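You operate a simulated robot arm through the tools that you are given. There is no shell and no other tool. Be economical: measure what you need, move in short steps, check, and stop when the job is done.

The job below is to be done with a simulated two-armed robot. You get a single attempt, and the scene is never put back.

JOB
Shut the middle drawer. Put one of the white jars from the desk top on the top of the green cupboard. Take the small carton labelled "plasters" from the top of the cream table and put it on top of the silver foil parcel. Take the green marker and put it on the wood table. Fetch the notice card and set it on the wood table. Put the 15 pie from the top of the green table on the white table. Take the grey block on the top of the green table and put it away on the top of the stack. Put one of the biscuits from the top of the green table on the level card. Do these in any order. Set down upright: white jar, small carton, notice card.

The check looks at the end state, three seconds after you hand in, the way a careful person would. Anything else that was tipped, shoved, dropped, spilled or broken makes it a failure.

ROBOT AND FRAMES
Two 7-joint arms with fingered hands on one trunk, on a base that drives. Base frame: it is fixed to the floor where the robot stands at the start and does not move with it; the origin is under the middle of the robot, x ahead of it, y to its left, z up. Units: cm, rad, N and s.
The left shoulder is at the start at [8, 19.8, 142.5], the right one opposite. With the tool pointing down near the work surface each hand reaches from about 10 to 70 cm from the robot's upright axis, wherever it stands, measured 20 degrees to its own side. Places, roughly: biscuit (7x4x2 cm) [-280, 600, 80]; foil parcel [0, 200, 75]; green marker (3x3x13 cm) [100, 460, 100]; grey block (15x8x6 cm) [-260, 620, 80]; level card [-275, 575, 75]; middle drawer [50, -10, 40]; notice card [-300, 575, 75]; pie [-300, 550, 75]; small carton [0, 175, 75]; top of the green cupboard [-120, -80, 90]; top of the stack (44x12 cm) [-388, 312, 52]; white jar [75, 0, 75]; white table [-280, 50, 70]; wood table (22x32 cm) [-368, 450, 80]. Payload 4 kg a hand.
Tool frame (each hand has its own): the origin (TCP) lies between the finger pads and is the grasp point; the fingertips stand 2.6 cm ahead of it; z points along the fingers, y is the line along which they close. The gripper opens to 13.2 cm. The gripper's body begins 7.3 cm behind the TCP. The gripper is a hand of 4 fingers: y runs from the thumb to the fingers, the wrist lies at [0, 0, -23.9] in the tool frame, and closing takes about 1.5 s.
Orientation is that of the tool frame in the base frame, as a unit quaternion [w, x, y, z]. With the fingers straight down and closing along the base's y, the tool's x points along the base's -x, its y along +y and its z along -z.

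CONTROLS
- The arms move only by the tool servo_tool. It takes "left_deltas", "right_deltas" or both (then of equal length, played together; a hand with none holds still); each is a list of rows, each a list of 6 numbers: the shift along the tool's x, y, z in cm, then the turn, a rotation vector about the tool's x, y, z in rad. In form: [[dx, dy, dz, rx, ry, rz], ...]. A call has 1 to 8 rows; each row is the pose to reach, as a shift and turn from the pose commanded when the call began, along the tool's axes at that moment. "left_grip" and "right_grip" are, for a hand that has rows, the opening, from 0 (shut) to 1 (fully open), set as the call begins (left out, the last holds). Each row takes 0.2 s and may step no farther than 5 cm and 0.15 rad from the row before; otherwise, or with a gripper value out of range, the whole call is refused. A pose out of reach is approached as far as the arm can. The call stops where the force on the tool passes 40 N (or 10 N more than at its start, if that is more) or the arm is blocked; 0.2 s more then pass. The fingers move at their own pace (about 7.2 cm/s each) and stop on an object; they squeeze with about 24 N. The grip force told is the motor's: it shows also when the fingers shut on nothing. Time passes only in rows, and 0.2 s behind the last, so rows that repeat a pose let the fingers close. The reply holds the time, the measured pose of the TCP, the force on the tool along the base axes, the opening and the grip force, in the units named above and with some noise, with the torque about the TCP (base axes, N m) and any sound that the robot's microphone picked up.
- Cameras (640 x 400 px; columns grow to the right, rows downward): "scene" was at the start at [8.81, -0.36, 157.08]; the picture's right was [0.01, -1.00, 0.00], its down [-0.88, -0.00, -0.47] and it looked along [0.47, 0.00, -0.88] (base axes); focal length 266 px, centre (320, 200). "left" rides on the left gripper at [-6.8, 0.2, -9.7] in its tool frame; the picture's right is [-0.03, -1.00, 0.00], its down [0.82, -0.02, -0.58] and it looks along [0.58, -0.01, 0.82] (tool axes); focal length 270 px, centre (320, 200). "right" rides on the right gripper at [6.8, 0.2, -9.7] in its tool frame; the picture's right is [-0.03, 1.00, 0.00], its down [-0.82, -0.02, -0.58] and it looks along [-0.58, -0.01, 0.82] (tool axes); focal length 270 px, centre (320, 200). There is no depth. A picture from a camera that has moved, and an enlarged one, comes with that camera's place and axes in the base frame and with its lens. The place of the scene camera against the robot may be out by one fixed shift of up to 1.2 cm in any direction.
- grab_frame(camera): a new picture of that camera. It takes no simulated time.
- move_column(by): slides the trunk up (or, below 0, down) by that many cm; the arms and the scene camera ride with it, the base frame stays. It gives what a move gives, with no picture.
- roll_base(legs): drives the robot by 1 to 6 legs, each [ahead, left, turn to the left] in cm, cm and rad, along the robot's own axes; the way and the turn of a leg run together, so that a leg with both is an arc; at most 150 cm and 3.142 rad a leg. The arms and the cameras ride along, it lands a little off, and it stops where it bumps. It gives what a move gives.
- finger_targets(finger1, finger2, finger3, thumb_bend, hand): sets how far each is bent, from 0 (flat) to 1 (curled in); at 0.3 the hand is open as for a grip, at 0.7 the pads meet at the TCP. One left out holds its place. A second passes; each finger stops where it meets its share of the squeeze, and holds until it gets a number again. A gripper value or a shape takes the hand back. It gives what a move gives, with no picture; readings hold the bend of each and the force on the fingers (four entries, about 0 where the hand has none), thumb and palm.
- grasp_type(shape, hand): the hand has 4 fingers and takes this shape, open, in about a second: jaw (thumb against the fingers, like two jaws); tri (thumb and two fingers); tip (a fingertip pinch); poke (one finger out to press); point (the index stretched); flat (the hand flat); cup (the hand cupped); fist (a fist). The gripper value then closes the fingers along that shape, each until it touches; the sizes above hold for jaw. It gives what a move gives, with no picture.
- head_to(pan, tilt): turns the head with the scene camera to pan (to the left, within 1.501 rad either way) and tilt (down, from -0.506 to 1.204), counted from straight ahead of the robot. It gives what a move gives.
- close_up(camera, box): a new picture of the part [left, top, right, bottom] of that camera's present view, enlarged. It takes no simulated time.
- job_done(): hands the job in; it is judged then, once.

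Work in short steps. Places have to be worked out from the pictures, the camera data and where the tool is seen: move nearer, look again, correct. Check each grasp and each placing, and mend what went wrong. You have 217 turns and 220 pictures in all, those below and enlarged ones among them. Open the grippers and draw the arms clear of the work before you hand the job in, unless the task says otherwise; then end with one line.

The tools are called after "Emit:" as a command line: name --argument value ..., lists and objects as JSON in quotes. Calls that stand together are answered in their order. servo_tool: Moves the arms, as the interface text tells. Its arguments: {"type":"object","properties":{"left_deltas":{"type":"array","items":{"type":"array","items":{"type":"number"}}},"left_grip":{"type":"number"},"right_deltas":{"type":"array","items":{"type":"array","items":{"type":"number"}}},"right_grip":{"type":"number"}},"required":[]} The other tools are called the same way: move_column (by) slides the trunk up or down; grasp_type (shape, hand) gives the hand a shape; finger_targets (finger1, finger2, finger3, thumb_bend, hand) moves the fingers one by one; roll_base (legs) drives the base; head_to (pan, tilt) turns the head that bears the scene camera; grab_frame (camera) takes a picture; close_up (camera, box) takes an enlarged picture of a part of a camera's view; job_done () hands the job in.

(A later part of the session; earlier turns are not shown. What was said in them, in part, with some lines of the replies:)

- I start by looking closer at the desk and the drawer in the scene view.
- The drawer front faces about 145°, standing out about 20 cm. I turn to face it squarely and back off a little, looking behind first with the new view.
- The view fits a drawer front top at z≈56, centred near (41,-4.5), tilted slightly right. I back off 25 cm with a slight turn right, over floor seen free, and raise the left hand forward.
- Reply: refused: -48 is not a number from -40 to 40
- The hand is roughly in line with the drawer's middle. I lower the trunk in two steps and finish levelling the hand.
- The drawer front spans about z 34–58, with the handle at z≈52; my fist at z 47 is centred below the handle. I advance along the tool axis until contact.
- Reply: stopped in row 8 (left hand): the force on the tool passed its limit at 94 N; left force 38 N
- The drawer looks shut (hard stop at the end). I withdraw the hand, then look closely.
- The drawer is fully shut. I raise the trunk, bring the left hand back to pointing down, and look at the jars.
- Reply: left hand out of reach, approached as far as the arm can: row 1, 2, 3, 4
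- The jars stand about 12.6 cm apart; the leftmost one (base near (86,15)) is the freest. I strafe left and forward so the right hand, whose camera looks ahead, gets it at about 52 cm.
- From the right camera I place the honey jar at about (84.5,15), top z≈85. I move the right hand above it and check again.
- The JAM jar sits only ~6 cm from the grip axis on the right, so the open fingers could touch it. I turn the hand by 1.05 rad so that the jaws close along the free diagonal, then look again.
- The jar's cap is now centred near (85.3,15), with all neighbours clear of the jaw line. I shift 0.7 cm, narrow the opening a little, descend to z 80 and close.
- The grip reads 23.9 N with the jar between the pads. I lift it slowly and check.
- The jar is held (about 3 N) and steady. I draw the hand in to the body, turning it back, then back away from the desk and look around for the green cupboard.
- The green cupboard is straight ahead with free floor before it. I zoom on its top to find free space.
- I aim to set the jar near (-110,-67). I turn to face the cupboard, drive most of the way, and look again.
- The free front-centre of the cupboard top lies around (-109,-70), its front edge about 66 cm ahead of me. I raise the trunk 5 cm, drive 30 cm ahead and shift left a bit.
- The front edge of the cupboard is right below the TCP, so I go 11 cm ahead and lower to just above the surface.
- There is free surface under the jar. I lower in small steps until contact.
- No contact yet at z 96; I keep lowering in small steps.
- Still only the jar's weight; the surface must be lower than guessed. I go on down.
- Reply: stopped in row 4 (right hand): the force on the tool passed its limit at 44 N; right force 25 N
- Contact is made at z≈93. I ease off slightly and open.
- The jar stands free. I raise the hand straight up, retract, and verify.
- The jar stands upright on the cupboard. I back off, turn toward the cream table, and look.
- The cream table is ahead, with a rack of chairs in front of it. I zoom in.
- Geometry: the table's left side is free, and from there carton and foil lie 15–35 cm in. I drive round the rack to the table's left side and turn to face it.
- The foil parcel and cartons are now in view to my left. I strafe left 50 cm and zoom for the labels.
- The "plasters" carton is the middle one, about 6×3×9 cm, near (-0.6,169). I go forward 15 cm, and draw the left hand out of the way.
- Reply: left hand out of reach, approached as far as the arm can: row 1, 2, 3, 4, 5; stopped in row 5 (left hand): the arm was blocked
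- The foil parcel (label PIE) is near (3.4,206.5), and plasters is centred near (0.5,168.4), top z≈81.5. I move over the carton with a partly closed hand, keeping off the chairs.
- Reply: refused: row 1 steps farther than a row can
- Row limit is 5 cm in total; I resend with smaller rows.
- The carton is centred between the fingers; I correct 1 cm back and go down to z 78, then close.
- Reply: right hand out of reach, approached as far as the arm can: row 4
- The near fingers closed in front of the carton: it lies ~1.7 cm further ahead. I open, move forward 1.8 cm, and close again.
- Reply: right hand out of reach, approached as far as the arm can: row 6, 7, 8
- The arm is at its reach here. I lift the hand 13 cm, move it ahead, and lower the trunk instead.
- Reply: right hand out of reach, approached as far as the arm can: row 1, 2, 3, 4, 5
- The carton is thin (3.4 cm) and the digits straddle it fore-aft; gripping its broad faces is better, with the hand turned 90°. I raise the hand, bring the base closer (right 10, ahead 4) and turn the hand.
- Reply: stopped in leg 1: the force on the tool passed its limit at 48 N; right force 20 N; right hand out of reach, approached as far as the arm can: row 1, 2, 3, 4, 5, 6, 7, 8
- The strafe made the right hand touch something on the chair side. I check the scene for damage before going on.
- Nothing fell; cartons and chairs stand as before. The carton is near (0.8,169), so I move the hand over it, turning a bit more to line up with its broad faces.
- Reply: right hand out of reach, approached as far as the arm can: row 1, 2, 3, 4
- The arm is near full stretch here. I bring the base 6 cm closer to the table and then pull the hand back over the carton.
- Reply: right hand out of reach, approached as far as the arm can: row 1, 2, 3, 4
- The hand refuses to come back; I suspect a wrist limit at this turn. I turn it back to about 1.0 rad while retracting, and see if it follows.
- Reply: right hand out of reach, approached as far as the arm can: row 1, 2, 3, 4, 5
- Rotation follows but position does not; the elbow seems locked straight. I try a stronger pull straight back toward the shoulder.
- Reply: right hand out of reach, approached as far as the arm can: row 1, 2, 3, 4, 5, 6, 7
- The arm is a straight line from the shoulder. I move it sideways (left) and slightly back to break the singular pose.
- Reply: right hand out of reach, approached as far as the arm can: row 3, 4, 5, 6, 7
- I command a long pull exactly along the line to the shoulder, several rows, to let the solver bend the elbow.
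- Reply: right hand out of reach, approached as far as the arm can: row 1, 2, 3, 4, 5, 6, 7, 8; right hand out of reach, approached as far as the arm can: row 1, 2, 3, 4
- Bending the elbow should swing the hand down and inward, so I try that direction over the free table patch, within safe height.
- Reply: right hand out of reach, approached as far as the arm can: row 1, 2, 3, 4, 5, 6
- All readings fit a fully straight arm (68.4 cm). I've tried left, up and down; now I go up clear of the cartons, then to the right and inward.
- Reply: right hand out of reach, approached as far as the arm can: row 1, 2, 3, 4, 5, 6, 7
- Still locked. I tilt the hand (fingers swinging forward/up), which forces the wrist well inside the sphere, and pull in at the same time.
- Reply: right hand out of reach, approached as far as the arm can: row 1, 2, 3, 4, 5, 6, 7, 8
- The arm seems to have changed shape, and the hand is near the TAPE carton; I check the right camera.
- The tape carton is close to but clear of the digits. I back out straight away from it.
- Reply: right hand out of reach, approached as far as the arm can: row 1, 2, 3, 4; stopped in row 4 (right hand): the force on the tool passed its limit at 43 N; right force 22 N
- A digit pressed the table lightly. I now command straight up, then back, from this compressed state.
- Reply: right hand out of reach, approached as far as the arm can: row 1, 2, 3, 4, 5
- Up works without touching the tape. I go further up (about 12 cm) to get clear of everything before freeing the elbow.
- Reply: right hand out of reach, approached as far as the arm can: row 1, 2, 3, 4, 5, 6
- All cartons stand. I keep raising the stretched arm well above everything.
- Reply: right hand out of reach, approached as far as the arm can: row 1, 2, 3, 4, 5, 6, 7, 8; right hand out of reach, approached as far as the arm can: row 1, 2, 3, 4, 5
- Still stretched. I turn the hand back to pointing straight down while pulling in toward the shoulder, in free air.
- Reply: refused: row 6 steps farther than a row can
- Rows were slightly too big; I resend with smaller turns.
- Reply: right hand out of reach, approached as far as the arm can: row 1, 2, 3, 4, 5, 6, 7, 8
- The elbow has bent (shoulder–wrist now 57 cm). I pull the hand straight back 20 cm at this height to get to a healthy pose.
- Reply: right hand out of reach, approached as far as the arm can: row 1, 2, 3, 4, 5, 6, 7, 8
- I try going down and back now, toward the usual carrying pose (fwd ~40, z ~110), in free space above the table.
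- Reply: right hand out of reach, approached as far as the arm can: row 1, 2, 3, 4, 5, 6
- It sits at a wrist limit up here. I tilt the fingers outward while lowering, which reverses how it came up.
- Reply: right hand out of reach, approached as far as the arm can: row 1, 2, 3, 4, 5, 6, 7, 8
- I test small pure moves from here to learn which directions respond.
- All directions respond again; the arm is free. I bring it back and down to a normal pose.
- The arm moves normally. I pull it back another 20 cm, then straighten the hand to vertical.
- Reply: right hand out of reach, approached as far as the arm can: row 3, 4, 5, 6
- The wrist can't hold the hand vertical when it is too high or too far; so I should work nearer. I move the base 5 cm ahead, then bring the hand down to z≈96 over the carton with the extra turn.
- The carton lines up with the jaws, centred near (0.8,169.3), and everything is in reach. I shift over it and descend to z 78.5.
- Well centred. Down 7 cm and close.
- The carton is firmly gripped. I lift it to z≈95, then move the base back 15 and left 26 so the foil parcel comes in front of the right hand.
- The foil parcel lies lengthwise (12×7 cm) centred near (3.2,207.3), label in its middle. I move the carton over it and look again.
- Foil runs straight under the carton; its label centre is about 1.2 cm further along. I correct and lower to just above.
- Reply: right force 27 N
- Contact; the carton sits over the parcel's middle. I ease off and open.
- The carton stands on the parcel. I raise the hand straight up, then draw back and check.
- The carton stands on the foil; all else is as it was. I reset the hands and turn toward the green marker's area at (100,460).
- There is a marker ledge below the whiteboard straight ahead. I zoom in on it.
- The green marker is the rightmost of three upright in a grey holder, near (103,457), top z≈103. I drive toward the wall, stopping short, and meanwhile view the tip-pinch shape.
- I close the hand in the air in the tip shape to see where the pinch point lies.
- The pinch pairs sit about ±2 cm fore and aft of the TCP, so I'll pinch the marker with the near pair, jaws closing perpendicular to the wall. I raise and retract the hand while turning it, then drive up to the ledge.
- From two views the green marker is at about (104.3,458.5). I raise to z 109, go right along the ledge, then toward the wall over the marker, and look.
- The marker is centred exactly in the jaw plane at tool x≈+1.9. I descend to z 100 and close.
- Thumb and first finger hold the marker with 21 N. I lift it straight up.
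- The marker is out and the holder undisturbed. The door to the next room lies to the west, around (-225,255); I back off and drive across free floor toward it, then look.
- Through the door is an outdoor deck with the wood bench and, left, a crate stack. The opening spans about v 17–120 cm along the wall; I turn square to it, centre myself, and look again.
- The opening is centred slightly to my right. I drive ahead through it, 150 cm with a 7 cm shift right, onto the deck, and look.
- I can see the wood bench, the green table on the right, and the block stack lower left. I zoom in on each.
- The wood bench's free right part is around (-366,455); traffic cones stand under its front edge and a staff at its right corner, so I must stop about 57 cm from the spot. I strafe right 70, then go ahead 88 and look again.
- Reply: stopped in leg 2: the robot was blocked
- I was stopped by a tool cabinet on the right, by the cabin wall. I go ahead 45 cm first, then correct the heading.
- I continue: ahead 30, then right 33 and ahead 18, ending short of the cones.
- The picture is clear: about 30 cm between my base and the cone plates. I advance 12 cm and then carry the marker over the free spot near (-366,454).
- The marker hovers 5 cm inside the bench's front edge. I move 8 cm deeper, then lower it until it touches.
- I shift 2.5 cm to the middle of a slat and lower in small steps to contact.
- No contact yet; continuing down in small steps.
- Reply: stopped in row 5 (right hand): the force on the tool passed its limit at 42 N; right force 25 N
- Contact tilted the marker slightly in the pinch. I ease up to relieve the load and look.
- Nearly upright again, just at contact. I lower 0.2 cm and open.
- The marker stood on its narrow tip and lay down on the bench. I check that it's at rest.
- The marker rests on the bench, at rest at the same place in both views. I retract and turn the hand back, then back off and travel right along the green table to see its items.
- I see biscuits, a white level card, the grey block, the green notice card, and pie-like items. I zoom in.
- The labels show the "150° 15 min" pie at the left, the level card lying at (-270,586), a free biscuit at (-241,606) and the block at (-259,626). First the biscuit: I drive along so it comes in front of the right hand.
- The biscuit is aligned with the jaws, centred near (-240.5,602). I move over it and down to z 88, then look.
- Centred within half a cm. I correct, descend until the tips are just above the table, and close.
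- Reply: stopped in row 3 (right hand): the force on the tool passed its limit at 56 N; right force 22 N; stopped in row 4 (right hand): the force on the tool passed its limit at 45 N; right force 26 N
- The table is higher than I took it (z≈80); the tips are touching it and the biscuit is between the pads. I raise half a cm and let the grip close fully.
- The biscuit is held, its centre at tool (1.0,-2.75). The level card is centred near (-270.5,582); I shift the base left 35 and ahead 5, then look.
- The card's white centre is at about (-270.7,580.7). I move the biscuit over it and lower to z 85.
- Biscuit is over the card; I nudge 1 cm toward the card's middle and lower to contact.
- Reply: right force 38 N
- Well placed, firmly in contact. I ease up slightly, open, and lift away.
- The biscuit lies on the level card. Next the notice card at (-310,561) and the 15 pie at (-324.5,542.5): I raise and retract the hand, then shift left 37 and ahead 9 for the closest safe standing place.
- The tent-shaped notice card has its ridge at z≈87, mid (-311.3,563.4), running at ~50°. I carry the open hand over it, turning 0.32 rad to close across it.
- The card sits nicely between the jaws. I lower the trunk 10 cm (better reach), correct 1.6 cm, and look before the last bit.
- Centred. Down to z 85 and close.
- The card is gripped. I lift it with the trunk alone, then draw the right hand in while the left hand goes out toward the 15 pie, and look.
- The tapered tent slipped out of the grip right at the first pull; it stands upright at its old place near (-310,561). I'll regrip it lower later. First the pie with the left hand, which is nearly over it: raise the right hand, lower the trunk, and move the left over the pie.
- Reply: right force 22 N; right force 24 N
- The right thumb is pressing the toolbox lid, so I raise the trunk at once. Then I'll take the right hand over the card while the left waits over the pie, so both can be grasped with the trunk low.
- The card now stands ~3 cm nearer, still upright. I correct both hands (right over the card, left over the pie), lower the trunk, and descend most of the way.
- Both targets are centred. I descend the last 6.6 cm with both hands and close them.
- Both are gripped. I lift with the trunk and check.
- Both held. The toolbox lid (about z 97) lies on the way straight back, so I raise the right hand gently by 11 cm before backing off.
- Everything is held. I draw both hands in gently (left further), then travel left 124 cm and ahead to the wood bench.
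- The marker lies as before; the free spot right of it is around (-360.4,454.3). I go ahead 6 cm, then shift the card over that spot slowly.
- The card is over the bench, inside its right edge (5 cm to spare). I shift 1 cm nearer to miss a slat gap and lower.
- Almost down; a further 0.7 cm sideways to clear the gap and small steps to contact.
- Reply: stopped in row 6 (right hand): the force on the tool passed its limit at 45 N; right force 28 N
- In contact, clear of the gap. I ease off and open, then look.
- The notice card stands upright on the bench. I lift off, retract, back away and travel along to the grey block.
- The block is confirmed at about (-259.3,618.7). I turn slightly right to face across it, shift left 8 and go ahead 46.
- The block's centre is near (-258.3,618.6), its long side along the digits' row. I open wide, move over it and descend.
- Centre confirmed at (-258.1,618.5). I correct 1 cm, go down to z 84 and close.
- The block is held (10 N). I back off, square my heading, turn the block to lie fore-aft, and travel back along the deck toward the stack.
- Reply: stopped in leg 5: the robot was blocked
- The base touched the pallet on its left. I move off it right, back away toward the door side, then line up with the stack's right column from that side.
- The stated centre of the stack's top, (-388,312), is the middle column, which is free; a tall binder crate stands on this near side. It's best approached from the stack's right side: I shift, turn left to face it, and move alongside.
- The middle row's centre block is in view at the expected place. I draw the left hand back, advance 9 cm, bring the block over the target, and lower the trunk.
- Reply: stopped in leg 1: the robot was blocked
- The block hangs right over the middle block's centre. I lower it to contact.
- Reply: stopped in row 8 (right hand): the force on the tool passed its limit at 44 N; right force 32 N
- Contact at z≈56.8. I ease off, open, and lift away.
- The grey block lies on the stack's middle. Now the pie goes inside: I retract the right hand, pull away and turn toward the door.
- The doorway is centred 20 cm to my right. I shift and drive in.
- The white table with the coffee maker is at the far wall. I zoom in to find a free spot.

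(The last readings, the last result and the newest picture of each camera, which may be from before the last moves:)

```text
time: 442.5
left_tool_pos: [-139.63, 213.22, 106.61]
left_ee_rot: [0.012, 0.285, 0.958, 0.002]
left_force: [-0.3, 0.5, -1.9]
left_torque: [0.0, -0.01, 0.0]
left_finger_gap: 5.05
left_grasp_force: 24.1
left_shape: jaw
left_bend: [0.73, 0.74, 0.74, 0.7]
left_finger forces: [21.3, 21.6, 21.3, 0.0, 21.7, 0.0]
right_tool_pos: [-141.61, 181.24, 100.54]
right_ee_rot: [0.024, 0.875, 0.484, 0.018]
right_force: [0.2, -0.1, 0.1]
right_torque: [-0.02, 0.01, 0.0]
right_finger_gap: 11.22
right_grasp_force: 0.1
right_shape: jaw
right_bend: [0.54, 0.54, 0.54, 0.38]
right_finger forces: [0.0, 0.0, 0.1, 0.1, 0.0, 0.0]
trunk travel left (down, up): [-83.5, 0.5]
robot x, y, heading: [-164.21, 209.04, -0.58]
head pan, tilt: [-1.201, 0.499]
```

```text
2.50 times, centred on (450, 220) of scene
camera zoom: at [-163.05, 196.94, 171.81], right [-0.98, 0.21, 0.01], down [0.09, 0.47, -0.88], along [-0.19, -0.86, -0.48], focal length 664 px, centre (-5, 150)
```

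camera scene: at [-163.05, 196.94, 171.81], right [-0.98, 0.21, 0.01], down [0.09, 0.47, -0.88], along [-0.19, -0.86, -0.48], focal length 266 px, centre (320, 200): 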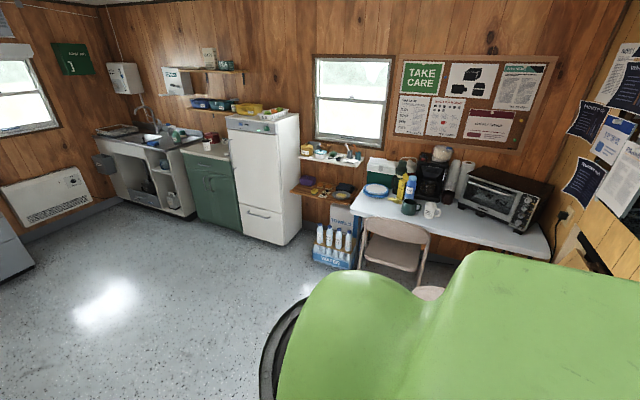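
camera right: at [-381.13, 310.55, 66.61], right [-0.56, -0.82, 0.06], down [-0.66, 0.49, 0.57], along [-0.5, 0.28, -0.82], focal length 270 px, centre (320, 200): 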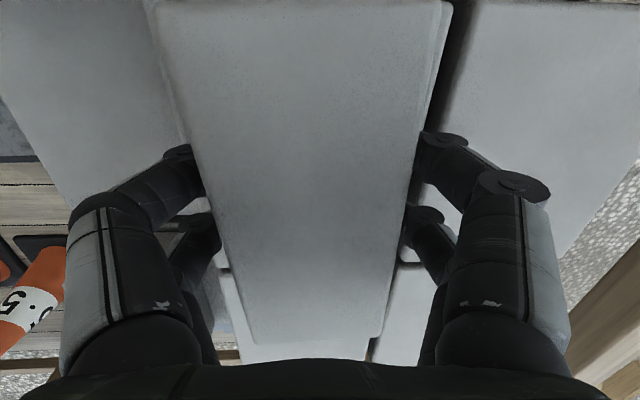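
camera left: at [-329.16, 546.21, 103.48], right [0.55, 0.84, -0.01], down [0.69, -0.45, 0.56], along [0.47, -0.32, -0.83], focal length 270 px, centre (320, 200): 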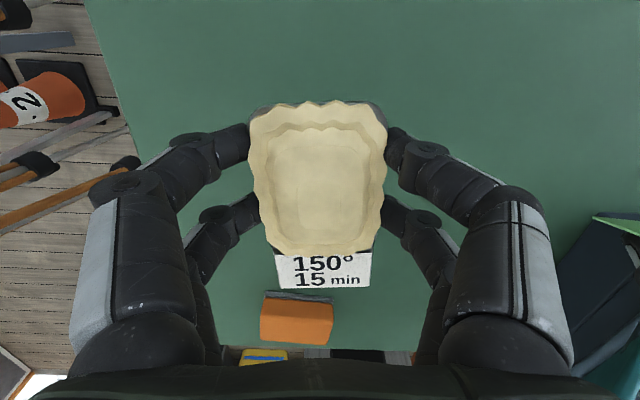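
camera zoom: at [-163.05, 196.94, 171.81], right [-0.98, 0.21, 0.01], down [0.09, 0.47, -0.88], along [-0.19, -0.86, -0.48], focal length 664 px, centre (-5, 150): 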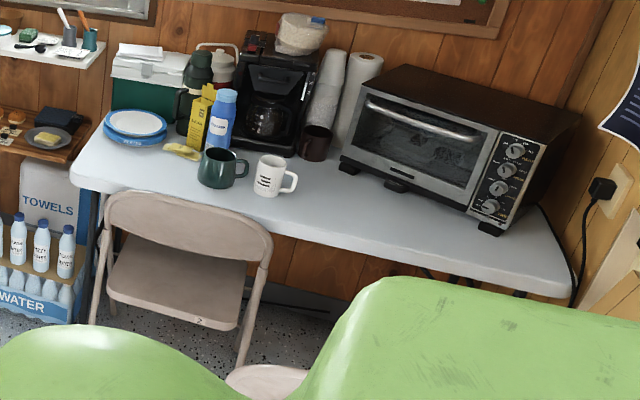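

A second seat seems to stand before the table's middle. I turn to face the table and go a bit nearer for a clear look.

Emit:
roll_base --legs '[[0, 0, -1.595], [35, 0, 0]]'

Emit:
head_to --pan -0.1 --tilt 0.6

Emit:
grab_frame --camera "scene"

```text
time: 448.8
left_tool_pos: [-181.51, 157.07, 106.42]
left_ee_rot: [0.008, 0.891, 0.453, -0.012]
left_force: [-0.9, 0.7, -0.5]
left_torque: [-0.04, -0.03, 0.06]
left_finger_gap: 5.0
left_grasp_force: 24.2
left_shape: jaw
left_bend: [0.73, 0.74, 0.74, 0.7]
left_finger forces: [21.1, 21.6, 21.2, 0.0, 21.6, 0.1]
right_tool_pos: [-213.44, 160.67, 100.85]
right_ee_rot: [0.034, 0.954, -0.299, -0.009]
right_force: [-0.1, 0.0, 0.5]
right_torque: [-0.01, 0.0, 0.01]
right_finger_gap: 11.2
right_grasp_force: 0.1
right_shape: jaw
right_bend: [0.54, 0.54, 0.54, 0.38]
right_finger forces: [0.1, 0.1, 0.0, 0.0, 0.1, 0.1]
trunk travel left (down, up): [-83.5, 0.5]
robot x, y, heading: [-185.47, 181.52, -2.207]
head pan, tilt: [-1.201, 0.499]
```

```text
time: 450.1
left_tool_pos: [-182.39, 157.17, 106.62]
left_ee_rot: [0.012, 0.891, 0.454, -0.01]
left_force: [-0.5, 0.3, -0.7]
left_torque: [0.01, -0.02, -0.05]
left_finger_gap: 5.03
left_grasp_force: 24.2
left_shape: jaw
left_bend: [0.73, 0.74, 0.74, 0.7]
left_finger forces: [21.4, 21.7, 21.4, 0.1, 21.9, 0.0]
right_tool_pos: [-214.15, 161.15, 100.75]
right_ee_rot: [0.033, 0.954, -0.299, -0.005]
right_force: [0.1, 0.2, -0.3]
right_torque: [0.01, 0.0, -0.02]
right_finger_gap: 11.23
right_grasp_force: 0.2
right_shape: jaw
right_bend: [0.54, 0.54, 0.54, 0.38]
right_finger forces: [0.0, 0.1, 0.0, 0.0, 0.0, 0.0]
trunk travel left (down, up): [-83.5, 0.5]
robot x, y, heading: [-185.3, 182.07, -2.206]
head pan, tilt: [-0.099, 0.6]
```

```text
59 pictures are left
camera scene: at [-193.76, 171.37, 170.9], right [-0.74, 0.67, 0.01], down [0.38, 0.42, -0.82], along [-0.55, -0.61, -0.57], focal length 266 px, centre (320, 200)
```

scene: 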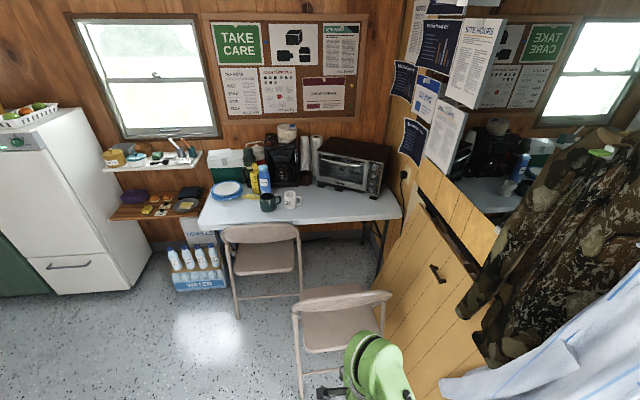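

There's a free strip at the table's left-front, between the plates and the front edge, around (-239,40). The lane left of the front chair is free, so I go there, turning to face the table's left corner diagonally.

Emit:
roll_base --legs '[[44, 36, 0], [0, 0, -0.98], [0, 62, 0]]'

Emit:
head_to --pan 0.25 --tilt 0.8

Emit:
grab_frame --camera "scene"

```text
time: 451.8
left_tool_pos: [-182.51, 144.3, 106.81]
left_ee_rot: [0.017, 0.894, 0.448, -0.01]
left_force: [0.4, 0.6, -1.1]
left_torque: [-0.1, 0.0, 0.01]
left_finger_gap: 5.03
left_grasp_force: 23.7
left_shape: jaw
left_bend: [0.73, 0.74, 0.74, 0.7]
left_finger forces: [21.4, 21.8, 21.5, 0.1, 22.0, 0.1]
right_tool_pos: [-214.34, 148.55, 101.02]
right_ee_rot: [0.038, 0.952, -0.305, 0.0]
right_force: [0.6, -0.2, 1.0]
right_torque: [-0.1, -0.01, 0.01]
right_finger_gap: 11.22
right_grasp_force: 0.0
right_shape: jaw
right_bend: [0.54, 0.54, 0.54, 0.38]
right_finger forces: [0.0, 0.0, 0.0, 0.1, 0.1, 0.1]
trunk travel left (down, up): [-83.5, 0.5]
robot x, y, heading: [-185.39, 167.78, -2.22]
head pan, tilt: [-0.099, 0.6]
stopped in leg 1: the robot was blocked; the commanded pose is now the measured one
```

```text
time: 452.7
left_tool_pos: [-182.29, 143.2, 106.79]
left_ee_rot: [0.019, 0.894, 0.447, -0.011]
left_force: [-0.1, 0.1, -1.2]
left_torque: [-0.08, -0.03, 0.0]
left_finger_gap: 5.05
left_grasp_force: 24.4
left_shape: jaw
left_bend: [0.73, 0.74, 0.74, 0.7]
left_finger forces: [21.4, 21.8, 21.4, 0.0, 21.9, 0.1]
right_tool_pos: [-214.17, 147.36, 100.73]
right_ee_rot: [0.038, 0.951, -0.306, 0.001]
right_force: [-1.3, 1.1, -0.6]
right_torque: [-0.07, -0.01, -0.02]
right_finger_gap: 11.23
right_grasp_force: 0.0
right_shape: jaw
right_bend: [0.54, 0.54, 0.54, 0.38]
right_finger forces: [0.0, 0.0, 0.0, 0.0, 0.1, 0.0]
trunk travel left (down, up): [-83.5, 0.5]
robot x, y, heading: [-184.73, 166.38, -2.218]
head pan, tilt: [0.25, 0.799]
```

```text
58 pictures are left
camera scene: at [-190.25, 157.23, 169.22], right [-0.92, 0.39, 0.0], down [0.28, 0.66, -0.7], along [-0.27, -0.65, -0.71], focal length 266 px, centre (320, 200)
```

scene: 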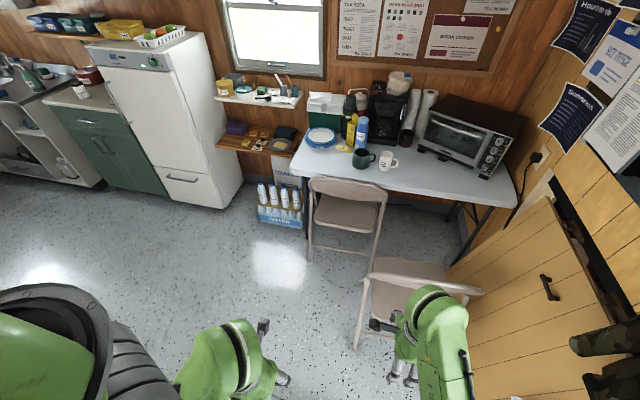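

Something stopped the base after 14 cm. I look down at the floor around it.

Emit:
head_to --pan 0.3 --tilt 1.2

Emit:
grab_frame --camera "scene"

Emit:
grab_frame --camera "left"

```text
time: 453.5
left_tool_pos: [-181.75, 142.59, 106.65]
left_ee_rot: [0.015, 0.892, 0.451, -0.009]
left_force: [0.6, 0.0, -1.5]
left_torque: [0.0, 0.04, 0.0]
left_finger_gap: 5.02
left_grasp_force: 23.8
left_shape: jaw
left_bend: [0.73, 0.74, 0.74, 0.7]
left_finger forces: [21.3, 21.9, 21.3, 0.0, 21.9, 0.0]
right_tool_pos: [-213.73, 146.63, 100.7]
right_ee_rot: [0.036, 0.953, -0.301, -0.001]
right_force: [0.5, -0.5, 0.5]
right_torque: [0.05, 0.04, -0.02]
right_finger_gap: 11.22
right_grasp_force: 0.2
right_shape: jaw
right_bend: [0.54, 0.54, 0.54, 0.38]
right_finger forces: [0.1, 0.0, 0.0, 0.1, 0.0, 0.1]
trunk travel left (down, up): [-83.5, 0.5]
robot x, y, heading: [-184.67, 166.6, -2.205]
head pan, tilt: [0.3, 1.201]
```

```text
57 pictures are left
camera scene: at [-188.51, 158.43, 166.39], right [-0.94, 0.33, 0.0], down [0.31, 0.88, -0.36], along [-0.12, -0.34, -0.93], focal length 266 px, centre (320, 200)
```

scene: 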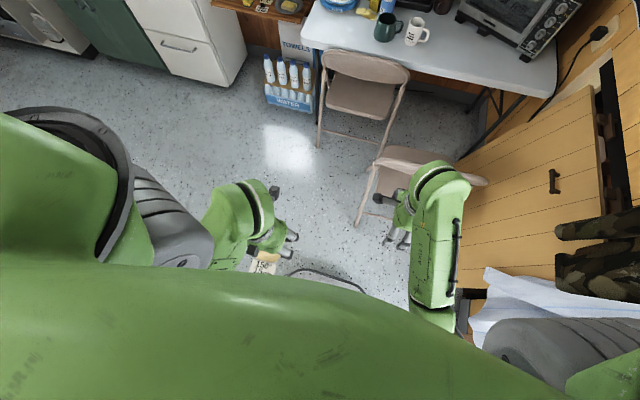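

```text
56 pictures are left
camera left: at [-185.71, 137.35, 116.59], right [-0.82, 0.57, -0.02], down [0.47, 0.69, 0.55], along [0.33, 0.44, -0.83], focal length 270 px, centre (320, 200)
```

left: 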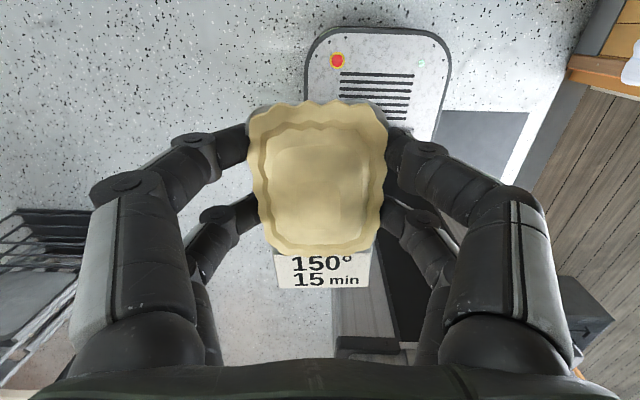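

Nothing stands in front of the base; the right arm may have snagged at the coats on my right. I move left, away from them, first.

Emit:
roll_base --legs '[[0, 25, 0]]'

Emit:
head_to --pan -0.9 --tilt 0.9

Emit:
grab_frame --camera "scene"

```text
time: 455.4
left_tool_pos: [-162.83, 128.56, 106.81]
left_ee_rot: [0.019, 0.893, 0.449, -0.008]
left_force: [0.2, 0.4, -1.7]
left_torque: [-0.05, -0.02, 0.01]
left_finger_gap: 4.99
left_grasp_force: 23.9
left_shape: jaw
left_bend: [0.73, 0.74, 0.74, 0.7]
left_finger forces: [21.3, 21.7, 21.3, 0.1, 22.0, 0.0]
right_tool_pos: [-194.8, 132.58, 100.52]
right_ee_rot: [0.036, 0.952, -0.303, 0.002]
right_force: [0.0, -0.4, 0.5]
right_torque: [-0.05, -0.03, -0.04]
right_finger_gap: 11.23
right_grasp_force: 0.0
right_shape: jaw
right_bend: [0.54, 0.54, 0.54, 0.38]
right_finger forces: [0.0, 0.0, 0.1, 0.0, 0.0, 0.1]
trunk travel left (down, up): [-83.5, 0.5]
robot x, y, heading: [-164.98, 151.91, -2.216]
head pan, tilt: [0.3, 1.201]
```

```text
time: 456.8
left_tool_pos: [-162.64, 128.3, 106.61]
left_ee_rot: [0.016, 0.893, 0.449, -0.01]
left_force: [-0.3, 0.5, -0.9]
left_torque: [0.0, -0.02, 0.03]
left_finger_gap: 5.03
left_grasp_force: 24.1
left_shape: jaw
left_bend: [0.73, 0.74, 0.74, 0.7]
left_finger forces: [21.3, 21.8, 21.4, 0.0, 21.9, 0.0]
right_tool_pos: [-194.51, 132.32, 100.55]
right_ee_rot: [0.036, 0.952, -0.302, -0.001]
right_force: [0.0, -0.4, -0.3]
right_torque: [0.03, -0.01, -0.01]
right_finger_gap: 11.22
right_grasp_force: 0.1
right_shape: jaw
right_bend: [0.54, 0.54, 0.54, 0.38]
right_finger forces: [0.0, 0.0, 0.0, 0.1, 0.1, 0.0]
trunk travel left (down, up): [-83.5, 0.5]
robot x, y, heading: [-165.01, 151.87, -2.212]
head pan, tilt: [-0.901, 0.901]
```

```text
55 pictures are left
camera scene: at [-175.09, 149.16, 168.34], right [-0.03, 1.0, 0.0], down [0.78, 0.02, -0.62], along [-0.62, -0.02, -0.78], focal length 266 px, centre (320, 200)
```

scene: 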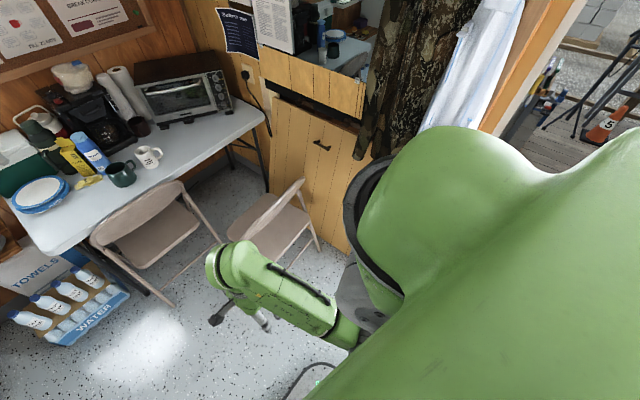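

Free now. I continue: ahead, turn right to face the table's left corner, then strafe into the lane beside the front chair.

Emit:
roll_base --legs '[[38, 16, 0], [0, 0, -0.97], [0, 48, 0]]'

Emit:
head_to --pan 0.2 --tilt 0.9

Emit:
grab_frame --camera "scene"

```text
time: 464.1
left_tool_pos: [-194.16, 50.28, 106.68]
left_ee_rot: [0.011, 1.0, -0.013, -0.016]
left_force: [-0.4, -0.7, -1.6]
left_torque: [-0.02, 0.01, -0.01]
left_finger_gap: 5.01
left_grasp_force: 24.4
left_shape: jaw
left_bend: [0.73, 0.74, 0.74, 0.7]
left_finger forces: [21.1, 21.6, 21.1, 0.0, 21.7, 0.0]
right_tool_pos: [-209.14, 78.72, 100.66]
right_ee_rot: [-0.032, -0.706, 0.708, 0.016]
right_force: [0.3, 0.0, 0.1]
right_torque: [-0.02, 0.03, -0.02]
right_finger_gap: 11.2
right_grasp_force: 0.1
right_shape: jaw
right_bend: [0.54, 0.54, 0.54, 0.38]
right_finger forces: [0.1, 0.1, 0.1, 0.0, 0.0, 0.0]
trunk travel left (down, up): [-83.5, 0.5]
robot x, y, heading: [-175.98, 65.85, 3.115]
head pan, tilt: [-0.901, 0.901]
```

```text
time: 465.5
left_tool_pos: [-194.02, 50.1, 106.56]
left_ee_rot: [0.01, 1.0, -0.011, -0.017]
left_force: [0.6, 1.3, -1.5]
left_torque: [-0.05, 0.02, -0.03]
left_finger_gap: 5.0
left_grasp_force: 24.0
left_shape: jaw
left_bend: [0.73, 0.74, 0.74, 0.7]
left_finger forces: [21.1, 21.6, 21.1, 0.0, 21.8, 0.0]
right_tool_pos: [-209.0, 78.53, 100.6]
right_ee_rot: [-0.032, -0.706, 0.708, 0.016]
right_force: [0.2, 0.9, 0.2]
right_torque: [-0.02, 0.01, 0.02]
right_finger_gap: 11.19
right_grasp_force: 0.0
right_shape: jaw
right_bend: [0.54, 0.54, 0.54, 0.38]
right_finger forces: [0.0, 0.1, 0.0, 0.0, 0.0, 0.0]
trunk travel left (down, up): [-83.5, 0.5]
robot x, y, heading: [-175.85, 65.61, 3.116]
head pan, tilt: [0.201, 0.901]
```

```text
54 pictures are left
camera scene: at [-187.07, 64.36, 168.34], right [-0.17, 0.99, 0.0], down [0.77, 0.13, -0.62], along [-0.61, -0.11, -0.78], focal length 266 px, centre (320, 200)
```

scene: 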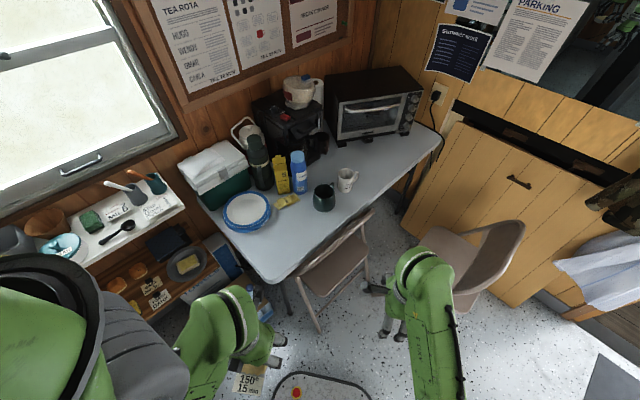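

The free corner patch is around (-236.5,41.5), about 10 cm from the front edge and 14 cm from the plate. I move ahead 8 and left 9, then extend the left hand over it.

Emit:
roll_base --legs '[[8, 9, 0]]'

Emit:
servo_tool --left_deltas '[[-4, 0, 0, 0, 0, 0], [-8, 0, 0, 0, 0, 0], [-12, 0, 0, 0, 0, 0], [-16, 0, 0, 0, 0, 0], [-20, 0, 1, 0, 0, 0], [-24, 0, 2, 0, 0, 0], [-28, 0, 3, 0, 0, 0]]'

Emit:
grab_frame --camera "left"

Emit:
grab_frame --camera "scene"

```text
time: 466.7
left_tool_pos: [-201.89, 41.71, 106.76]
left_ee_rot: [0.012, 1.0, -0.012, -0.016]
left_force: [0.2, -0.2, -1.6]
left_torque: [-0.04, 0.03, -0.01]
left_finger_gap: 5.02
left_grasp_force: 23.5
left_shape: jaw
left_bend: [0.73, 0.74, 0.74, 0.7]
left_finger forces: [21.2, 21.5, 21.0, 0.0, 21.8, 0.0]
right_tool_pos: [-217.06, 70.01, 100.78]
right_ee_rot: [-0.034, -0.706, 0.708, 0.017]
right_force: [0.6, 0.1, -0.1]
right_torque: [-0.01, 0.0, 0.01]
right_finger_gap: 11.21
right_grasp_force: 0.1
right_shape: jaw
right_bend: [0.54, 0.54, 0.54, 0.38]
right_finger forces: [0.1, 0.1, 0.1, 0.1, 0.0, 0.1]
trunk travel left (down, up): [-83.5, 0.5]
robot x, y, heading: [-183.97, 56.98, 3.114]
head pan, tilt: [0.201, 0.901]
```

```text
time: 468.3
left_tool_pos: [-230.46, 41.76, 104.4]
left_ee_rot: [0.009, 1.0, -0.012, -0.013]
left_force: [0.2, -0.4, -1.0]
left_torque: [0.03, -0.01, 0.01]
left_finger_gap: 5.03
left_grasp_force: 23.8
left_shape: jaw
left_bend: [0.74, 0.74, 0.74, 0.7]
left_finger forces: [21.1, 21.5, 21.1, 0.0, 21.7, 0.0]
right_tool_pos: [-217.46, 69.49, 100.56]
right_ee_rot: [-0.03, -0.706, 0.708, 0.015]
right_force: [-0.4, -0.3, -0.3]
right_torque: [0.03, -0.03, 0.01]
right_finger_gap: 11.21
right_grasp_force: 0.1
right_shape: jaw
right_bend: [0.54, 0.54, 0.54, 0.38]
right_finger forces: [0.1, 0.1, 0.1, 0.0, 0.0, 0.1]
trunk travel left (down, up): [-83.5, 0.5]
robot x, y, heading: [-184.21, 56.81, 3.117]
head pan, tilt: [0.201, 0.901]
```

```text
53 pictures are left
camera left: at [-237.03, 41.89, 114.29], right [0.0, 1.0, -0.02], down [0.83, 0.01, 0.55], along [0.55, -0.02, -0.83], focal length 270 px, centre (320, 200)
```

left: 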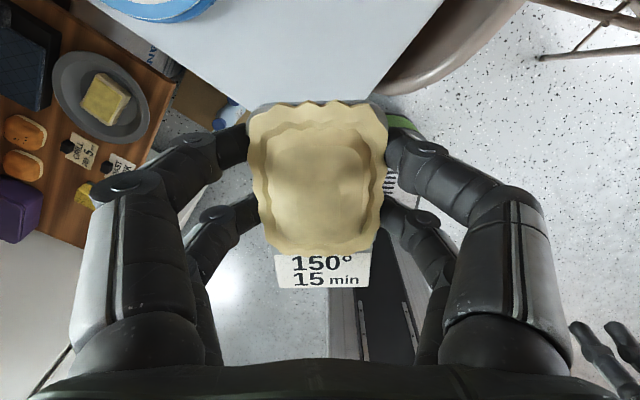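

```text
52 pictures are left
camera scene: at [-195.61, 55.33, 168.32], right [-0.17, 0.98, 0.0], down [0.77, 0.14, -0.62], along [-0.61, -0.11, -0.79], focal length 266 px, centre (320, 200)
```

scene: 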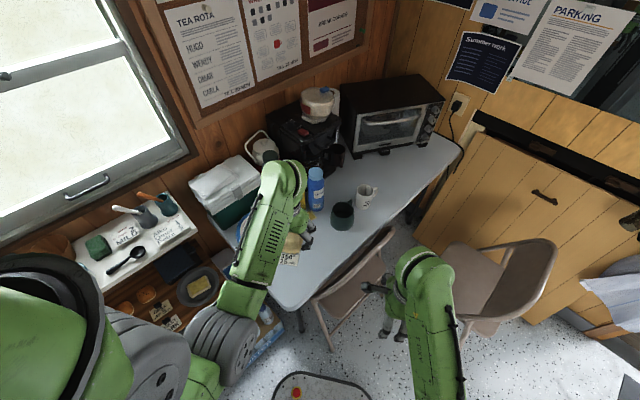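

The hand must go about 7 cm further in. I do that, lower the trunk 10 cm, and descend partway, then check.

Emit:
servo_tool --left_deltas '[[-3.5, 0.4, 0, 0, 0, 0], [-7.3, 0.8, 0, 0, 0, 0], [-7.3, 0.8, 0, 0, 0, 0]]'

Emit:
move_column --by -10

Emit:
servo_tool --left_deltas '[[0, 0, 3, 0, 0, 0], [0, 0, 6, 0, 0, 0], [0, 0, 9, 0, 0, 0]]'

Emit:
grab_frame --camera "left"

Emit:
close_up --camera "scene" --box '[180, 150, 400, 320]'

```text
time: 469.1
left_tool_pos: [-237.5, 41.13, 104.75]
left_ee_rot: [0.011, 1.0, -0.012, -0.016]
left_force: [0.0, -0.6, -0.8]
left_torque: [-0.04, 0.01, 0.03]
left_finger_gap: 5.01
left_grasp_force: 24.3
left_shape: jaw
left_bend: [0.74, 0.74, 0.74, 0.7]
left_finger forces: [21.0, 21.4, 21.0, 0.1, 21.7, 0.0]
right_tool_pos: [-217.27, 69.7, 100.59]
right_ee_rot: [-0.031, -0.706, 0.708, 0.016]
right_force: [-0.1, 0.1, 0.0]
right_torque: [-0.01, 0.0, 0.0]
right_finger_gap: 11.22
right_grasp_force: 0.0
right_shape: jaw
right_bend: [0.54, 0.54, 0.54, 0.38]
right_finger forces: [0.1, 0.0, 0.0, 0.0, 0.1, 0.0]
trunk travel left (down, up): [-83.5, 0.5]
robot x, y, heading: [-183.85, 57.21, 3.111]
head pan, tilt: [0.201, 0.901]
```

```text
time: 470.4
left_tool_pos: [-237.54, 41.05, 94.78]
left_ee_rot: [0.01, 1.0, -0.012, -0.016]
left_force: [0.1, -0.7, -0.9]
left_torque: [0.03, 0.01, 0.01]
left_finger_gap: 5.03
left_grasp_force: 23.8
left_shape: jaw
left_bend: [0.74, 0.74, 0.74, 0.7]
left_finger forces: [21.1, 21.5, 21.1, 0.0, 21.7, 0.1]
right_tool_pos: [-217.26, 69.68, 90.69]
right_ee_rot: [-0.031, -0.706, 0.707, 0.016]
right_force: [-0.4, 0.5, -0.3]
right_torque: [0.01, 0.02, 0.0]
right_finger_gap: 11.21
right_grasp_force: 0.1
right_shape: jaw
right_bend: [0.54, 0.54, 0.54, 0.38]
right_finger forces: [0.1, 0.0, 0.0, 0.0, 0.0, 0.0]
trunk travel left (down, up): [-73.5, 10.5]
robot x, y, heading: [-184.29, 57.09, 3.113]
head pan, tilt: [0.201, 0.901]
```

```text
time: 471.2
left_tool_pos: [-237.74, 40.84, 85.52]
left_ee_rot: [0.01, 1.0, -0.012, -0.016]
left_force: [0.8, 0.2, -0.9]
left_torque: [-0.01, -0.01, 0.0]
left_finger_gap: 5.0
left_grasp_force: 23.9
left_shape: jaw
left_bend: [0.74, 0.74, 0.74, 0.7]
left_finger forces: [21.1, 21.5, 21.0, 0.0, 21.7, 0.0]
right_tool_pos: [-217.28, 69.76, 90.66]
right_ee_rot: [-0.031, -0.706, 0.707, 0.017]
right_force: [0.0, 0.3, 0.8]
right_torque: [-0.01, -0.03, -0.01]
right_finger_gap: 11.22
right_grasp_force: 0.0
right_shape: jaw
right_bend: [0.54, 0.54, 0.54, 0.38]
right_finger forces: [0.0, 0.0, 0.0, 0.0, 0.0, 0.1]
trunk travel left (down, up): [-73.5, 10.5]
robot x, y, heading: [-184.15, 57.02, 3.115]
head pan, tilt: [0.201, 0.901]
```

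```text
51 pictures are left
camera left: at [-244.35, 40.98, 95.57], right [0.0, 1.0, -0.02], down [0.83, 0.01, 0.55], along [0.55, -0.02, -0.83], focal length 270 px, centre (320, 200)
```

left: 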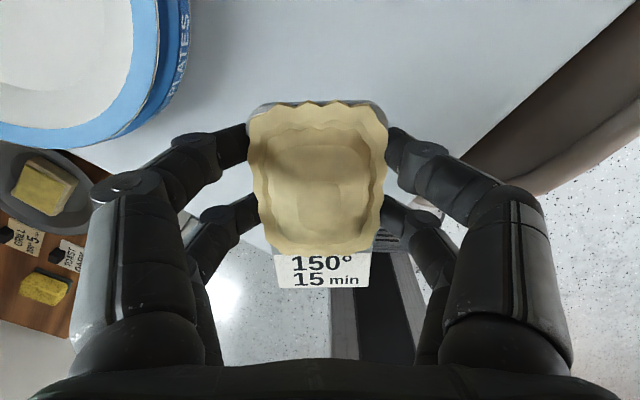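

```text
2.35 times, centred on (290, 235) of scene
camera zoom: at [-195.27, 55.42, 158.35], right [-0.17, 0.99, 0.0], down [0.77, 0.14, -0.62], along [-0.61, -0.11, -0.78], focal length 625 px, centre (391, 118)
```

zoom: 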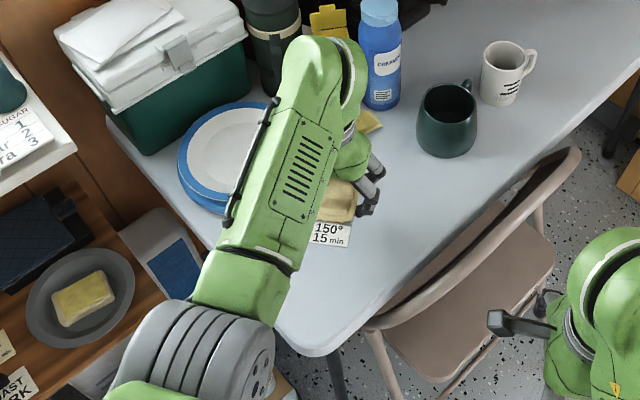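

The spot is good: about 11 cm from the plates. I shift 1 cm away from them and lower to contact.

Emit:
servo_tool --left_deltas '[[0, -1, 0, 0, 0, 0], [0, -1, 3, 0, 0, 0], [0, -1, 5.5, 0, 0, 0], [0, -1, 6.5, 0, 0, 0], [0, -1, 7, 0, 0, 0], [0, -1, 7.4, 0, 0, 0], [0, -1, 7.8, 0, 0, 0], [0, -1, 8.2, 0, 0, 0]]'

Emit:
grab_frame --camera "left"

```text
time: 473.0
left_tool_pos: [-237.9, 41.78, 77.52]
left_ee_rot: [0.01, 1.0, -0.012, -0.016]
left_force: [0.7, 0.5, -0.2]
left_torque: [0.03, -0.06, -0.01]
left_finger_gap: 5.0
left_grasp_force: 24.0
left_shape: jaw
left_bend: [0.74, 0.74, 0.74, 0.7]
left_finger forces: [21.2, 21.6, 21.2, 0.0, 21.6, 0.0]
right_tool_pos: [-217.33, 69.74, 90.42]
right_ee_rot: [-0.031, -0.706, 0.708, 0.017]
right_force: [0.6, -0.2, 0.1]
right_torque: [0.02, 0.0, 0.02]
right_finger_gap: 11.2
right_grasp_force: 0.0
right_shape: jaw
right_bend: [0.54, 0.54, 0.54, 0.38]
right_finger forces: [0.0, 0.0, 0.0, 0.0, 0.0, 0.1]
trunk travel left (down, up): [-73.5, 10.5]
robot x, y, heading: [-184.24, 57.09, 3.117]
head pan, tilt: [0.201, 0.901]
```

```text
49 pictures are left
camera left: at [-244.54, 41.92, 87.48], right [0.0, 1.0, -0.02], down [0.83, 0.01, 0.55], along [0.55, -0.02, -0.83], focal length 270 px, centre (320, 200)
```

left: 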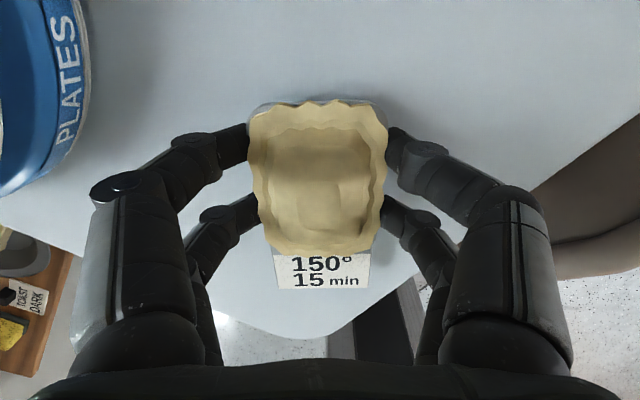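

Now the whole pie and label are clearly above the table. I continue down to contact.

Emit:
servo_tool --left_deltas '[[0, 0, 0.4, 0, 0, 0], [0, 0, 0.8, 0, 0, 0], [0, 0, 1.2, 0, 0, 0], [0, 0, 1.6, 0, 0, 0], [0, 0, 2.0, 0, 0, 0], [0, 0, 2.4, 0, 0, 0], [0, 0, 2.8, 0, 0, 0], [0, 0, 3.2, 0, 0, 0]]'

Emit:
grab_frame --camera "left"

```text
time: 473.9
left_tool_pos: [-238.64, 41.89, 77.18]
left_ee_rot: [0.009, 1.0, -0.011, -0.025]
left_force: [11.5, -0.3, 27.0]
left_torque: [0.06, -0.29, -0.04]
left_finger_gap: 5.04
left_grasp_force: 24.7
left_shape: jaw
left_bend: [0.74, 0.74, 0.75, 0.71]
left_finger forces: [23.1, 23.1, 22.1, 0.1, 23.1, 0.0]
right_tool_pos: [-216.96, 69.78, 90.71]
right_ee_rot: [-0.033, -0.706, 0.707, 0.018]
right_force: [-0.2, -0.4, -0.3]
right_torque: [-0.02, -0.01, 0.01]
right_finger_gap: 11.22
right_grasp_force: 0.0
right_shape: jaw
right_bend: [0.54, 0.54, 0.54, 0.38]
right_finger forces: [0.1, 0.1, 0.1, 0.0, 0.0, 0.0]
trunk travel left (down, up): [-73.5, 10.5]
robot x, y, heading: [-184.2, 57.09, 3.119]
head pan, tilt: [0.201, 0.901]
stopped in row 4 (left hand): the force on the tool passed its limit at 42 N (the readings are from after the stop); the commanded pose is now the measured one
```

```text
48 pictures are left
camera left: at [-244.88, 41.98, 87.32], right [0.0, 1.0, -0.02], down [0.84, 0.01, 0.54], along [0.54, -0.01, -0.84], focal length 270 px, centre (320, 200)
```

left: 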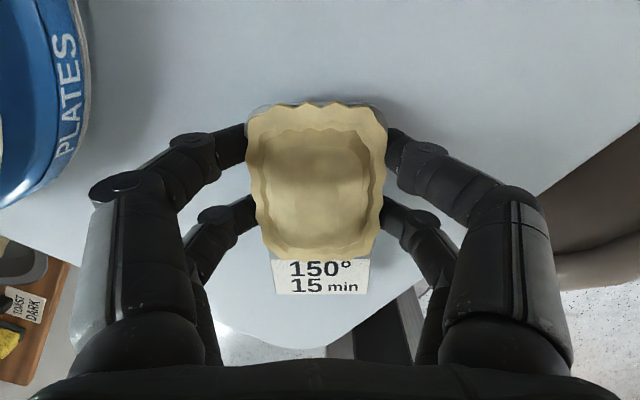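

Contact at z≈77. I ease off, open moderately, and raise the hand by the trunk.

Emit:
servo_tool --left_deltas '[[0, 0, -0.3, 0, 0, 0], [0, 0, -0.4, 0, 0, 0]]'

Emit:
servo_tool --left_deltas '[[0, 0, 0, 0, 0, 0], [0, 0, 0, 0, 0, 0], [0, 0, 0, 0, 0, 0], [0, 0, 0, 0, 0, 0], [0, 0, 0, 0, 0, 0]]' --left_grip 0.65

Emit:
move_column --by 10

Emit:
grab_frame --camera "left"

```text
time: 474.5
left_tool_pos: [-238.6, 41.85, 77.36]
left_ee_rot: [0.01, 1.0, -0.013, -0.021]
left_force: [-5.6, -0.1, 11.7]
left_torque: [0.06, 0.02, 0.03]
left_finger_gap: 5.04
left_grasp_force: 24.0
left_shape: jaw
left_bend: [0.74, 0.74, 0.75, 0.71]
left_finger forces: [23.9, 23.9, 24.0, 0.0, 23.7, 0.0]
right_tool_pos: [-217.17, 69.7, 90.76]
right_ee_rot: [-0.031, -0.706, 0.708, 0.017]
right_force: [0.5, 1.0, 0.3]
right_torque: [0.03, 0.0, 0.01]
right_finger_gap: 11.2
right_grasp_force: 0.0
right_shape: jaw
right_bend: [0.54, 0.54, 0.54, 0.38]
right_finger forces: [0.1, 0.0, 0.0, 0.1, 0.0, 0.0]
trunk travel left (down, up): [-73.5, 10.5]
robot x, y, heading: [-184.04, 56.75, 3.111]
head pan, tilt: [0.201, 0.901]
```

```text
time: 475.7
left_tool_pos: [-238.34, 41.83, 77.13]
left_ee_rot: [0.01, 1.0, -0.012, -0.021]
left_force: [0.8, 0.1, 0.0]
left_torque: [-0.05, 0.01, -0.05]
left_finger_gap: 8.56
left_grasp_force: 0.1
left_shape: jaw
left_bend: [0.7, 0.7, 0.7, 0.64]
left_finger forces: [0.0, 0.0, 0.0, 0.1, 0.0, 0.1]
right_tool_pos: [-217.28, 69.76, 90.65]
right_ee_rot: [-0.032, -0.706, 0.707, 0.016]
right_force: [-0.2, 0.1, -0.4]
right_torque: [0.02, 0.01, 0.05]
right_finger_gap: 11.21
right_grasp_force: 0.0
right_shape: jaw
right_bend: [0.54, 0.54, 0.54, 0.38]
right_finger forces: [0.0, 0.0, 0.1, 0.0, 0.0, 0.0]
trunk travel left (down, up): [-73.5, 10.5]
robot x, y, heading: [-183.88, 56.9, 3.11]
head pan, tilt: [0.201, 0.901]
```

```text
time: 477.0
left_tool_pos: [-238.38, 41.77, 87.12]
left_ee_rot: [0.01, 1.0, -0.012, -0.021]
left_force: [-0.4, -0.8, 0.0]
left_torque: [-0.01, 0.0, 0.01]
left_finger_gap: 8.57
left_grasp_force: 0.1
left_shape: jaw
left_bend: [0.7, 0.7, 0.7, 0.64]
left_finger forces: [0.0, 0.1, 0.0, 0.0, 0.1, 0.0]
right_tool_pos: [-217.4, 69.74, 100.72]
right_ee_rot: [-0.032, -0.706, 0.708, 0.017]
right_force: [-0.3, -0.3, -0.3]
right_torque: [-0.02, -0.01, -0.01]
right_finger_gap: 11.19
right_grasp_force: 0.1
right_shape: jaw
right_bend: [0.54, 0.54, 0.54, 0.38]
right_finger forces: [0.1, 0.0, 0.0, 0.0, 0.0, 0.0]
trunk travel left (down, up): [-83.5, 0.5]
robot x, y, heading: [-184.31, 56.95, 3.11]
head pan, tilt: [0.201, 0.901]
```

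```text
47 pictures are left
camera left: at [-244.89, 41.96, 97.18], right [0.0, 1.0, -0.02], down [0.84, 0.01, 0.54], along [0.54, -0.02, -0.84], focal length 270 px, centre (320, 200)
```

left: 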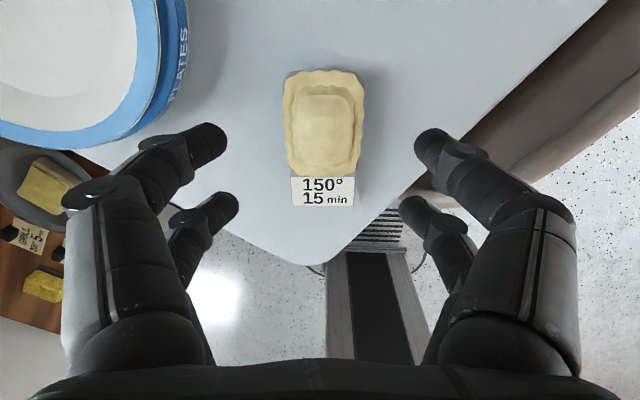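

The pie with its label lies fully on the white table. I raise and retract the left hand, then back off and check the surroundings.

Emit:
servo_tool --left_deltas '[[0, 0, -3, 0, 0, 0], [0, 0, -6, 0, 0, 0], [0, 0, -9, 0, 0, 0], [0, 0, -12, 0, 0, 0], [4, 0, -13, 0, 0, 0], [8, 0, -14, 0, 0, 0], [12, 0, -15, 0, 0, 0], [16, 0, -16, 0, 0, 0]]'

Emit:
roll_base --legs '[[-30, -5, 0]]'

Emit:
head_to --pan 0.1 --tilt 0.7

Emit:
grab_frame --camera "scene"

```text
time: 478.8
left_tool_pos: [-221.35, 41.63, 102.49]
left_ee_rot: [0.01, 1.0, -0.012, -0.022]
left_force: [0.6, -0.9, 0.4]
left_torque: [-0.02, 0.04, -0.01]
left_finger_gap: 8.57
left_grasp_force: 0.0
left_shape: jaw
left_bend: [0.7, 0.7, 0.7, 0.64]
left_finger forces: [0.0, 0.0, 0.1, 0.0, 0.1, 0.0]
right_tool_pos: [-217.12, 69.67, 100.6]
right_ee_rot: [-0.031, -0.706, 0.708, 0.017]
right_force: [-0.4, 0.0, 0.0]
right_torque: [0.01, -0.02, -0.02]
right_finger_gap: 11.21
right_grasp_force: 0.1
right_shape: jaw
right_bend: [0.54, 0.54, 0.54, 0.38]
right_finger forces: [0.1, 0.0, 0.1, 0.1, 0.0, 0.1]
trunk travel left (down, up): [-83.5, 0.5]
robot x, y, heading: [-184.16, 57.2, 3.115]
head pan, tilt: [0.201, 0.901]
```

```text
time: 480.9
left_tool_pos: [-191.56, 45.62, 102.3]
left_ee_rot: [0.011, 1.0, -0.01, -0.019]
left_force: [0.0, -0.2, 0.1]
left_torque: [-0.01, -0.03, -0.01]
left_finger_gap: 8.55
left_grasp_force: 0.1
left_shape: jaw
left_bend: [0.7, 0.7, 0.7, 0.64]
left_finger forces: [0.1, 0.1, 0.0, 0.0, 0.1, 0.0]
right_tool_pos: [-187.14, 73.79, 100.52]
right_ee_rot: [0.03, 0.708, -0.706, -0.015]
right_force: [0.8, 0.6, 0.2]
right_torque: [0.02, -0.01, 0.02]
right_finger_gap: 11.21
right_grasp_force: 0.0
right_shape: jaw
right_bend: [0.54, 0.54, 0.54, 0.38]
right_finger forces: [0.0, 0.1, 0.0, 0.0, 0.1, 0.0]
trunk travel left (down, up): [-83.5, 0.5]
robot x, y, heading: [-153.7, 61.26, 3.118]
head pan, tilt: [0.201, 0.901]
```

```text
time: 481.6
left_tool_pos: [-191.26, 45.63, 102.38]
left_ee_rot: [0.01, 1.0, -0.011, -0.02]
left_force: [-0.2, 0.5, -0.5]
left_torque: [0.0, 0.02, -0.02]
left_finger_gap: 8.54
left_grasp_force: 0.1
left_shape: jaw
left_bend: [0.7, 0.7, 0.7, 0.64]
left_finger forces: [0.0, 0.1, 0.0, 0.0, 0.0, 0.0]
right_tool_pos: [-186.97, 73.82, 100.58]
right_ee_rot: [0.032, 0.707, -0.706, -0.017]
right_force: [-0.1, 0.0, 0.9]
right_torque: [0.03, -0.01, -0.04]
right_finger_gap: 11.23
right_grasp_force: 0.1
right_shape: jaw
right_bend: [0.54, 0.54, 0.54, 0.38]
right_finger forces: [0.0, 0.0, 0.0, 0.0, 0.0, 0.0]
trunk travel left (down, up): [-83.5, 0.5]
robot x, y, heading: [-154.09, 61.56, 3.117]
head pan, tilt: [0.099, 0.7]
```

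```text
46 pictures are left
camera scene: at [-166.02, 60.27, 169.95], right [-0.07, 1.0, 0.0], down [0.64, 0.05, -0.76], along [-0.76, -0.06, -0.65], focal length 266 px, centre (320, 200)
```

scene: 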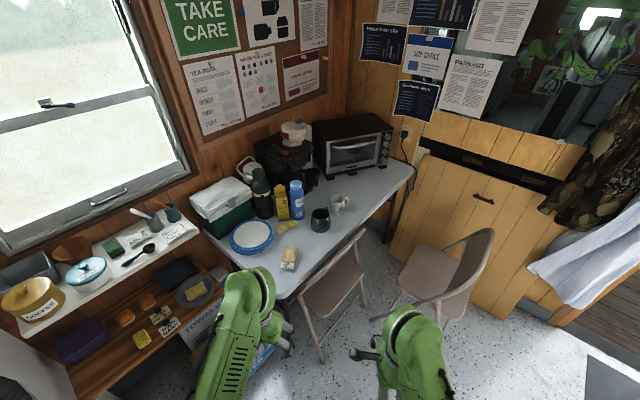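

Everything is in order. I open both hands fully, clear of everything, and hand in.

Emit:
servo_tool --left_deltas '[[0, 0, 0, 0, 0, 0], [0, 0, 0, 0, 0, 0], [0, 0, 0, 0, 0, 0], [0, 0, 0, 0, 0, 0]]' --right_deltas '[[0, 0, 0, 0, 0, 0], [0, 0, 0, 0, 0, 0], [0, 0, 0, 0, 0, 0], [0, 0, 0, 0, 0, 0]]' --left_grip 1.0 --right_grip 1.0

Emit:
job_done

```text
time: 482.6
left_tool_pos: [-191.09, 45.76, 102.31]
left_ee_rot: [0.011, 1.0, -0.01, -0.021]
left_force: [-0.5, 0.4, -0.4]
left_torque: [0.0, 0.0, -0.01]
left_finger_gap: 13.19
left_grasp_force: 0.1
left_shape: jaw
left_bend: [0.3, 0.3, 0.3, 0.3]
left_finger forces: [0.0, 0.0, 0.0, 0.0, 0.0, 0.0]
right_tool_pos: [-186.91, 73.76, 100.68]
right_ee_rot: [0.03, 0.707, -0.706, -0.017]
right_force: [-0.1, 0.0, 0.2]
right_torque: [-0.02, 0.0, 0.01]
right_finger_gap: 13.2
right_grasp_force: 0.1
right_shape: jaw
right_bend: [0.3, 0.3, 0.3, 0.3]
right_finger forces: [0.0, 0.0, 0.0, 0.1, 0.0, 0.0]
trunk travel left (down, up): [-83.5, 0.5]
robot x, y, heading: [-153.83, 60.92, 3.117]
head pan, tilt: [0.099, 0.7]
```

```text
The job is handed in.
```

All eight tasks are done and handed in; the marker lies on its side on the wood table, and on the way I bumped the chairs' rack, a tool cabinet, the stack's pallet and the toolbox lid, with nothing seen to fall or shift.
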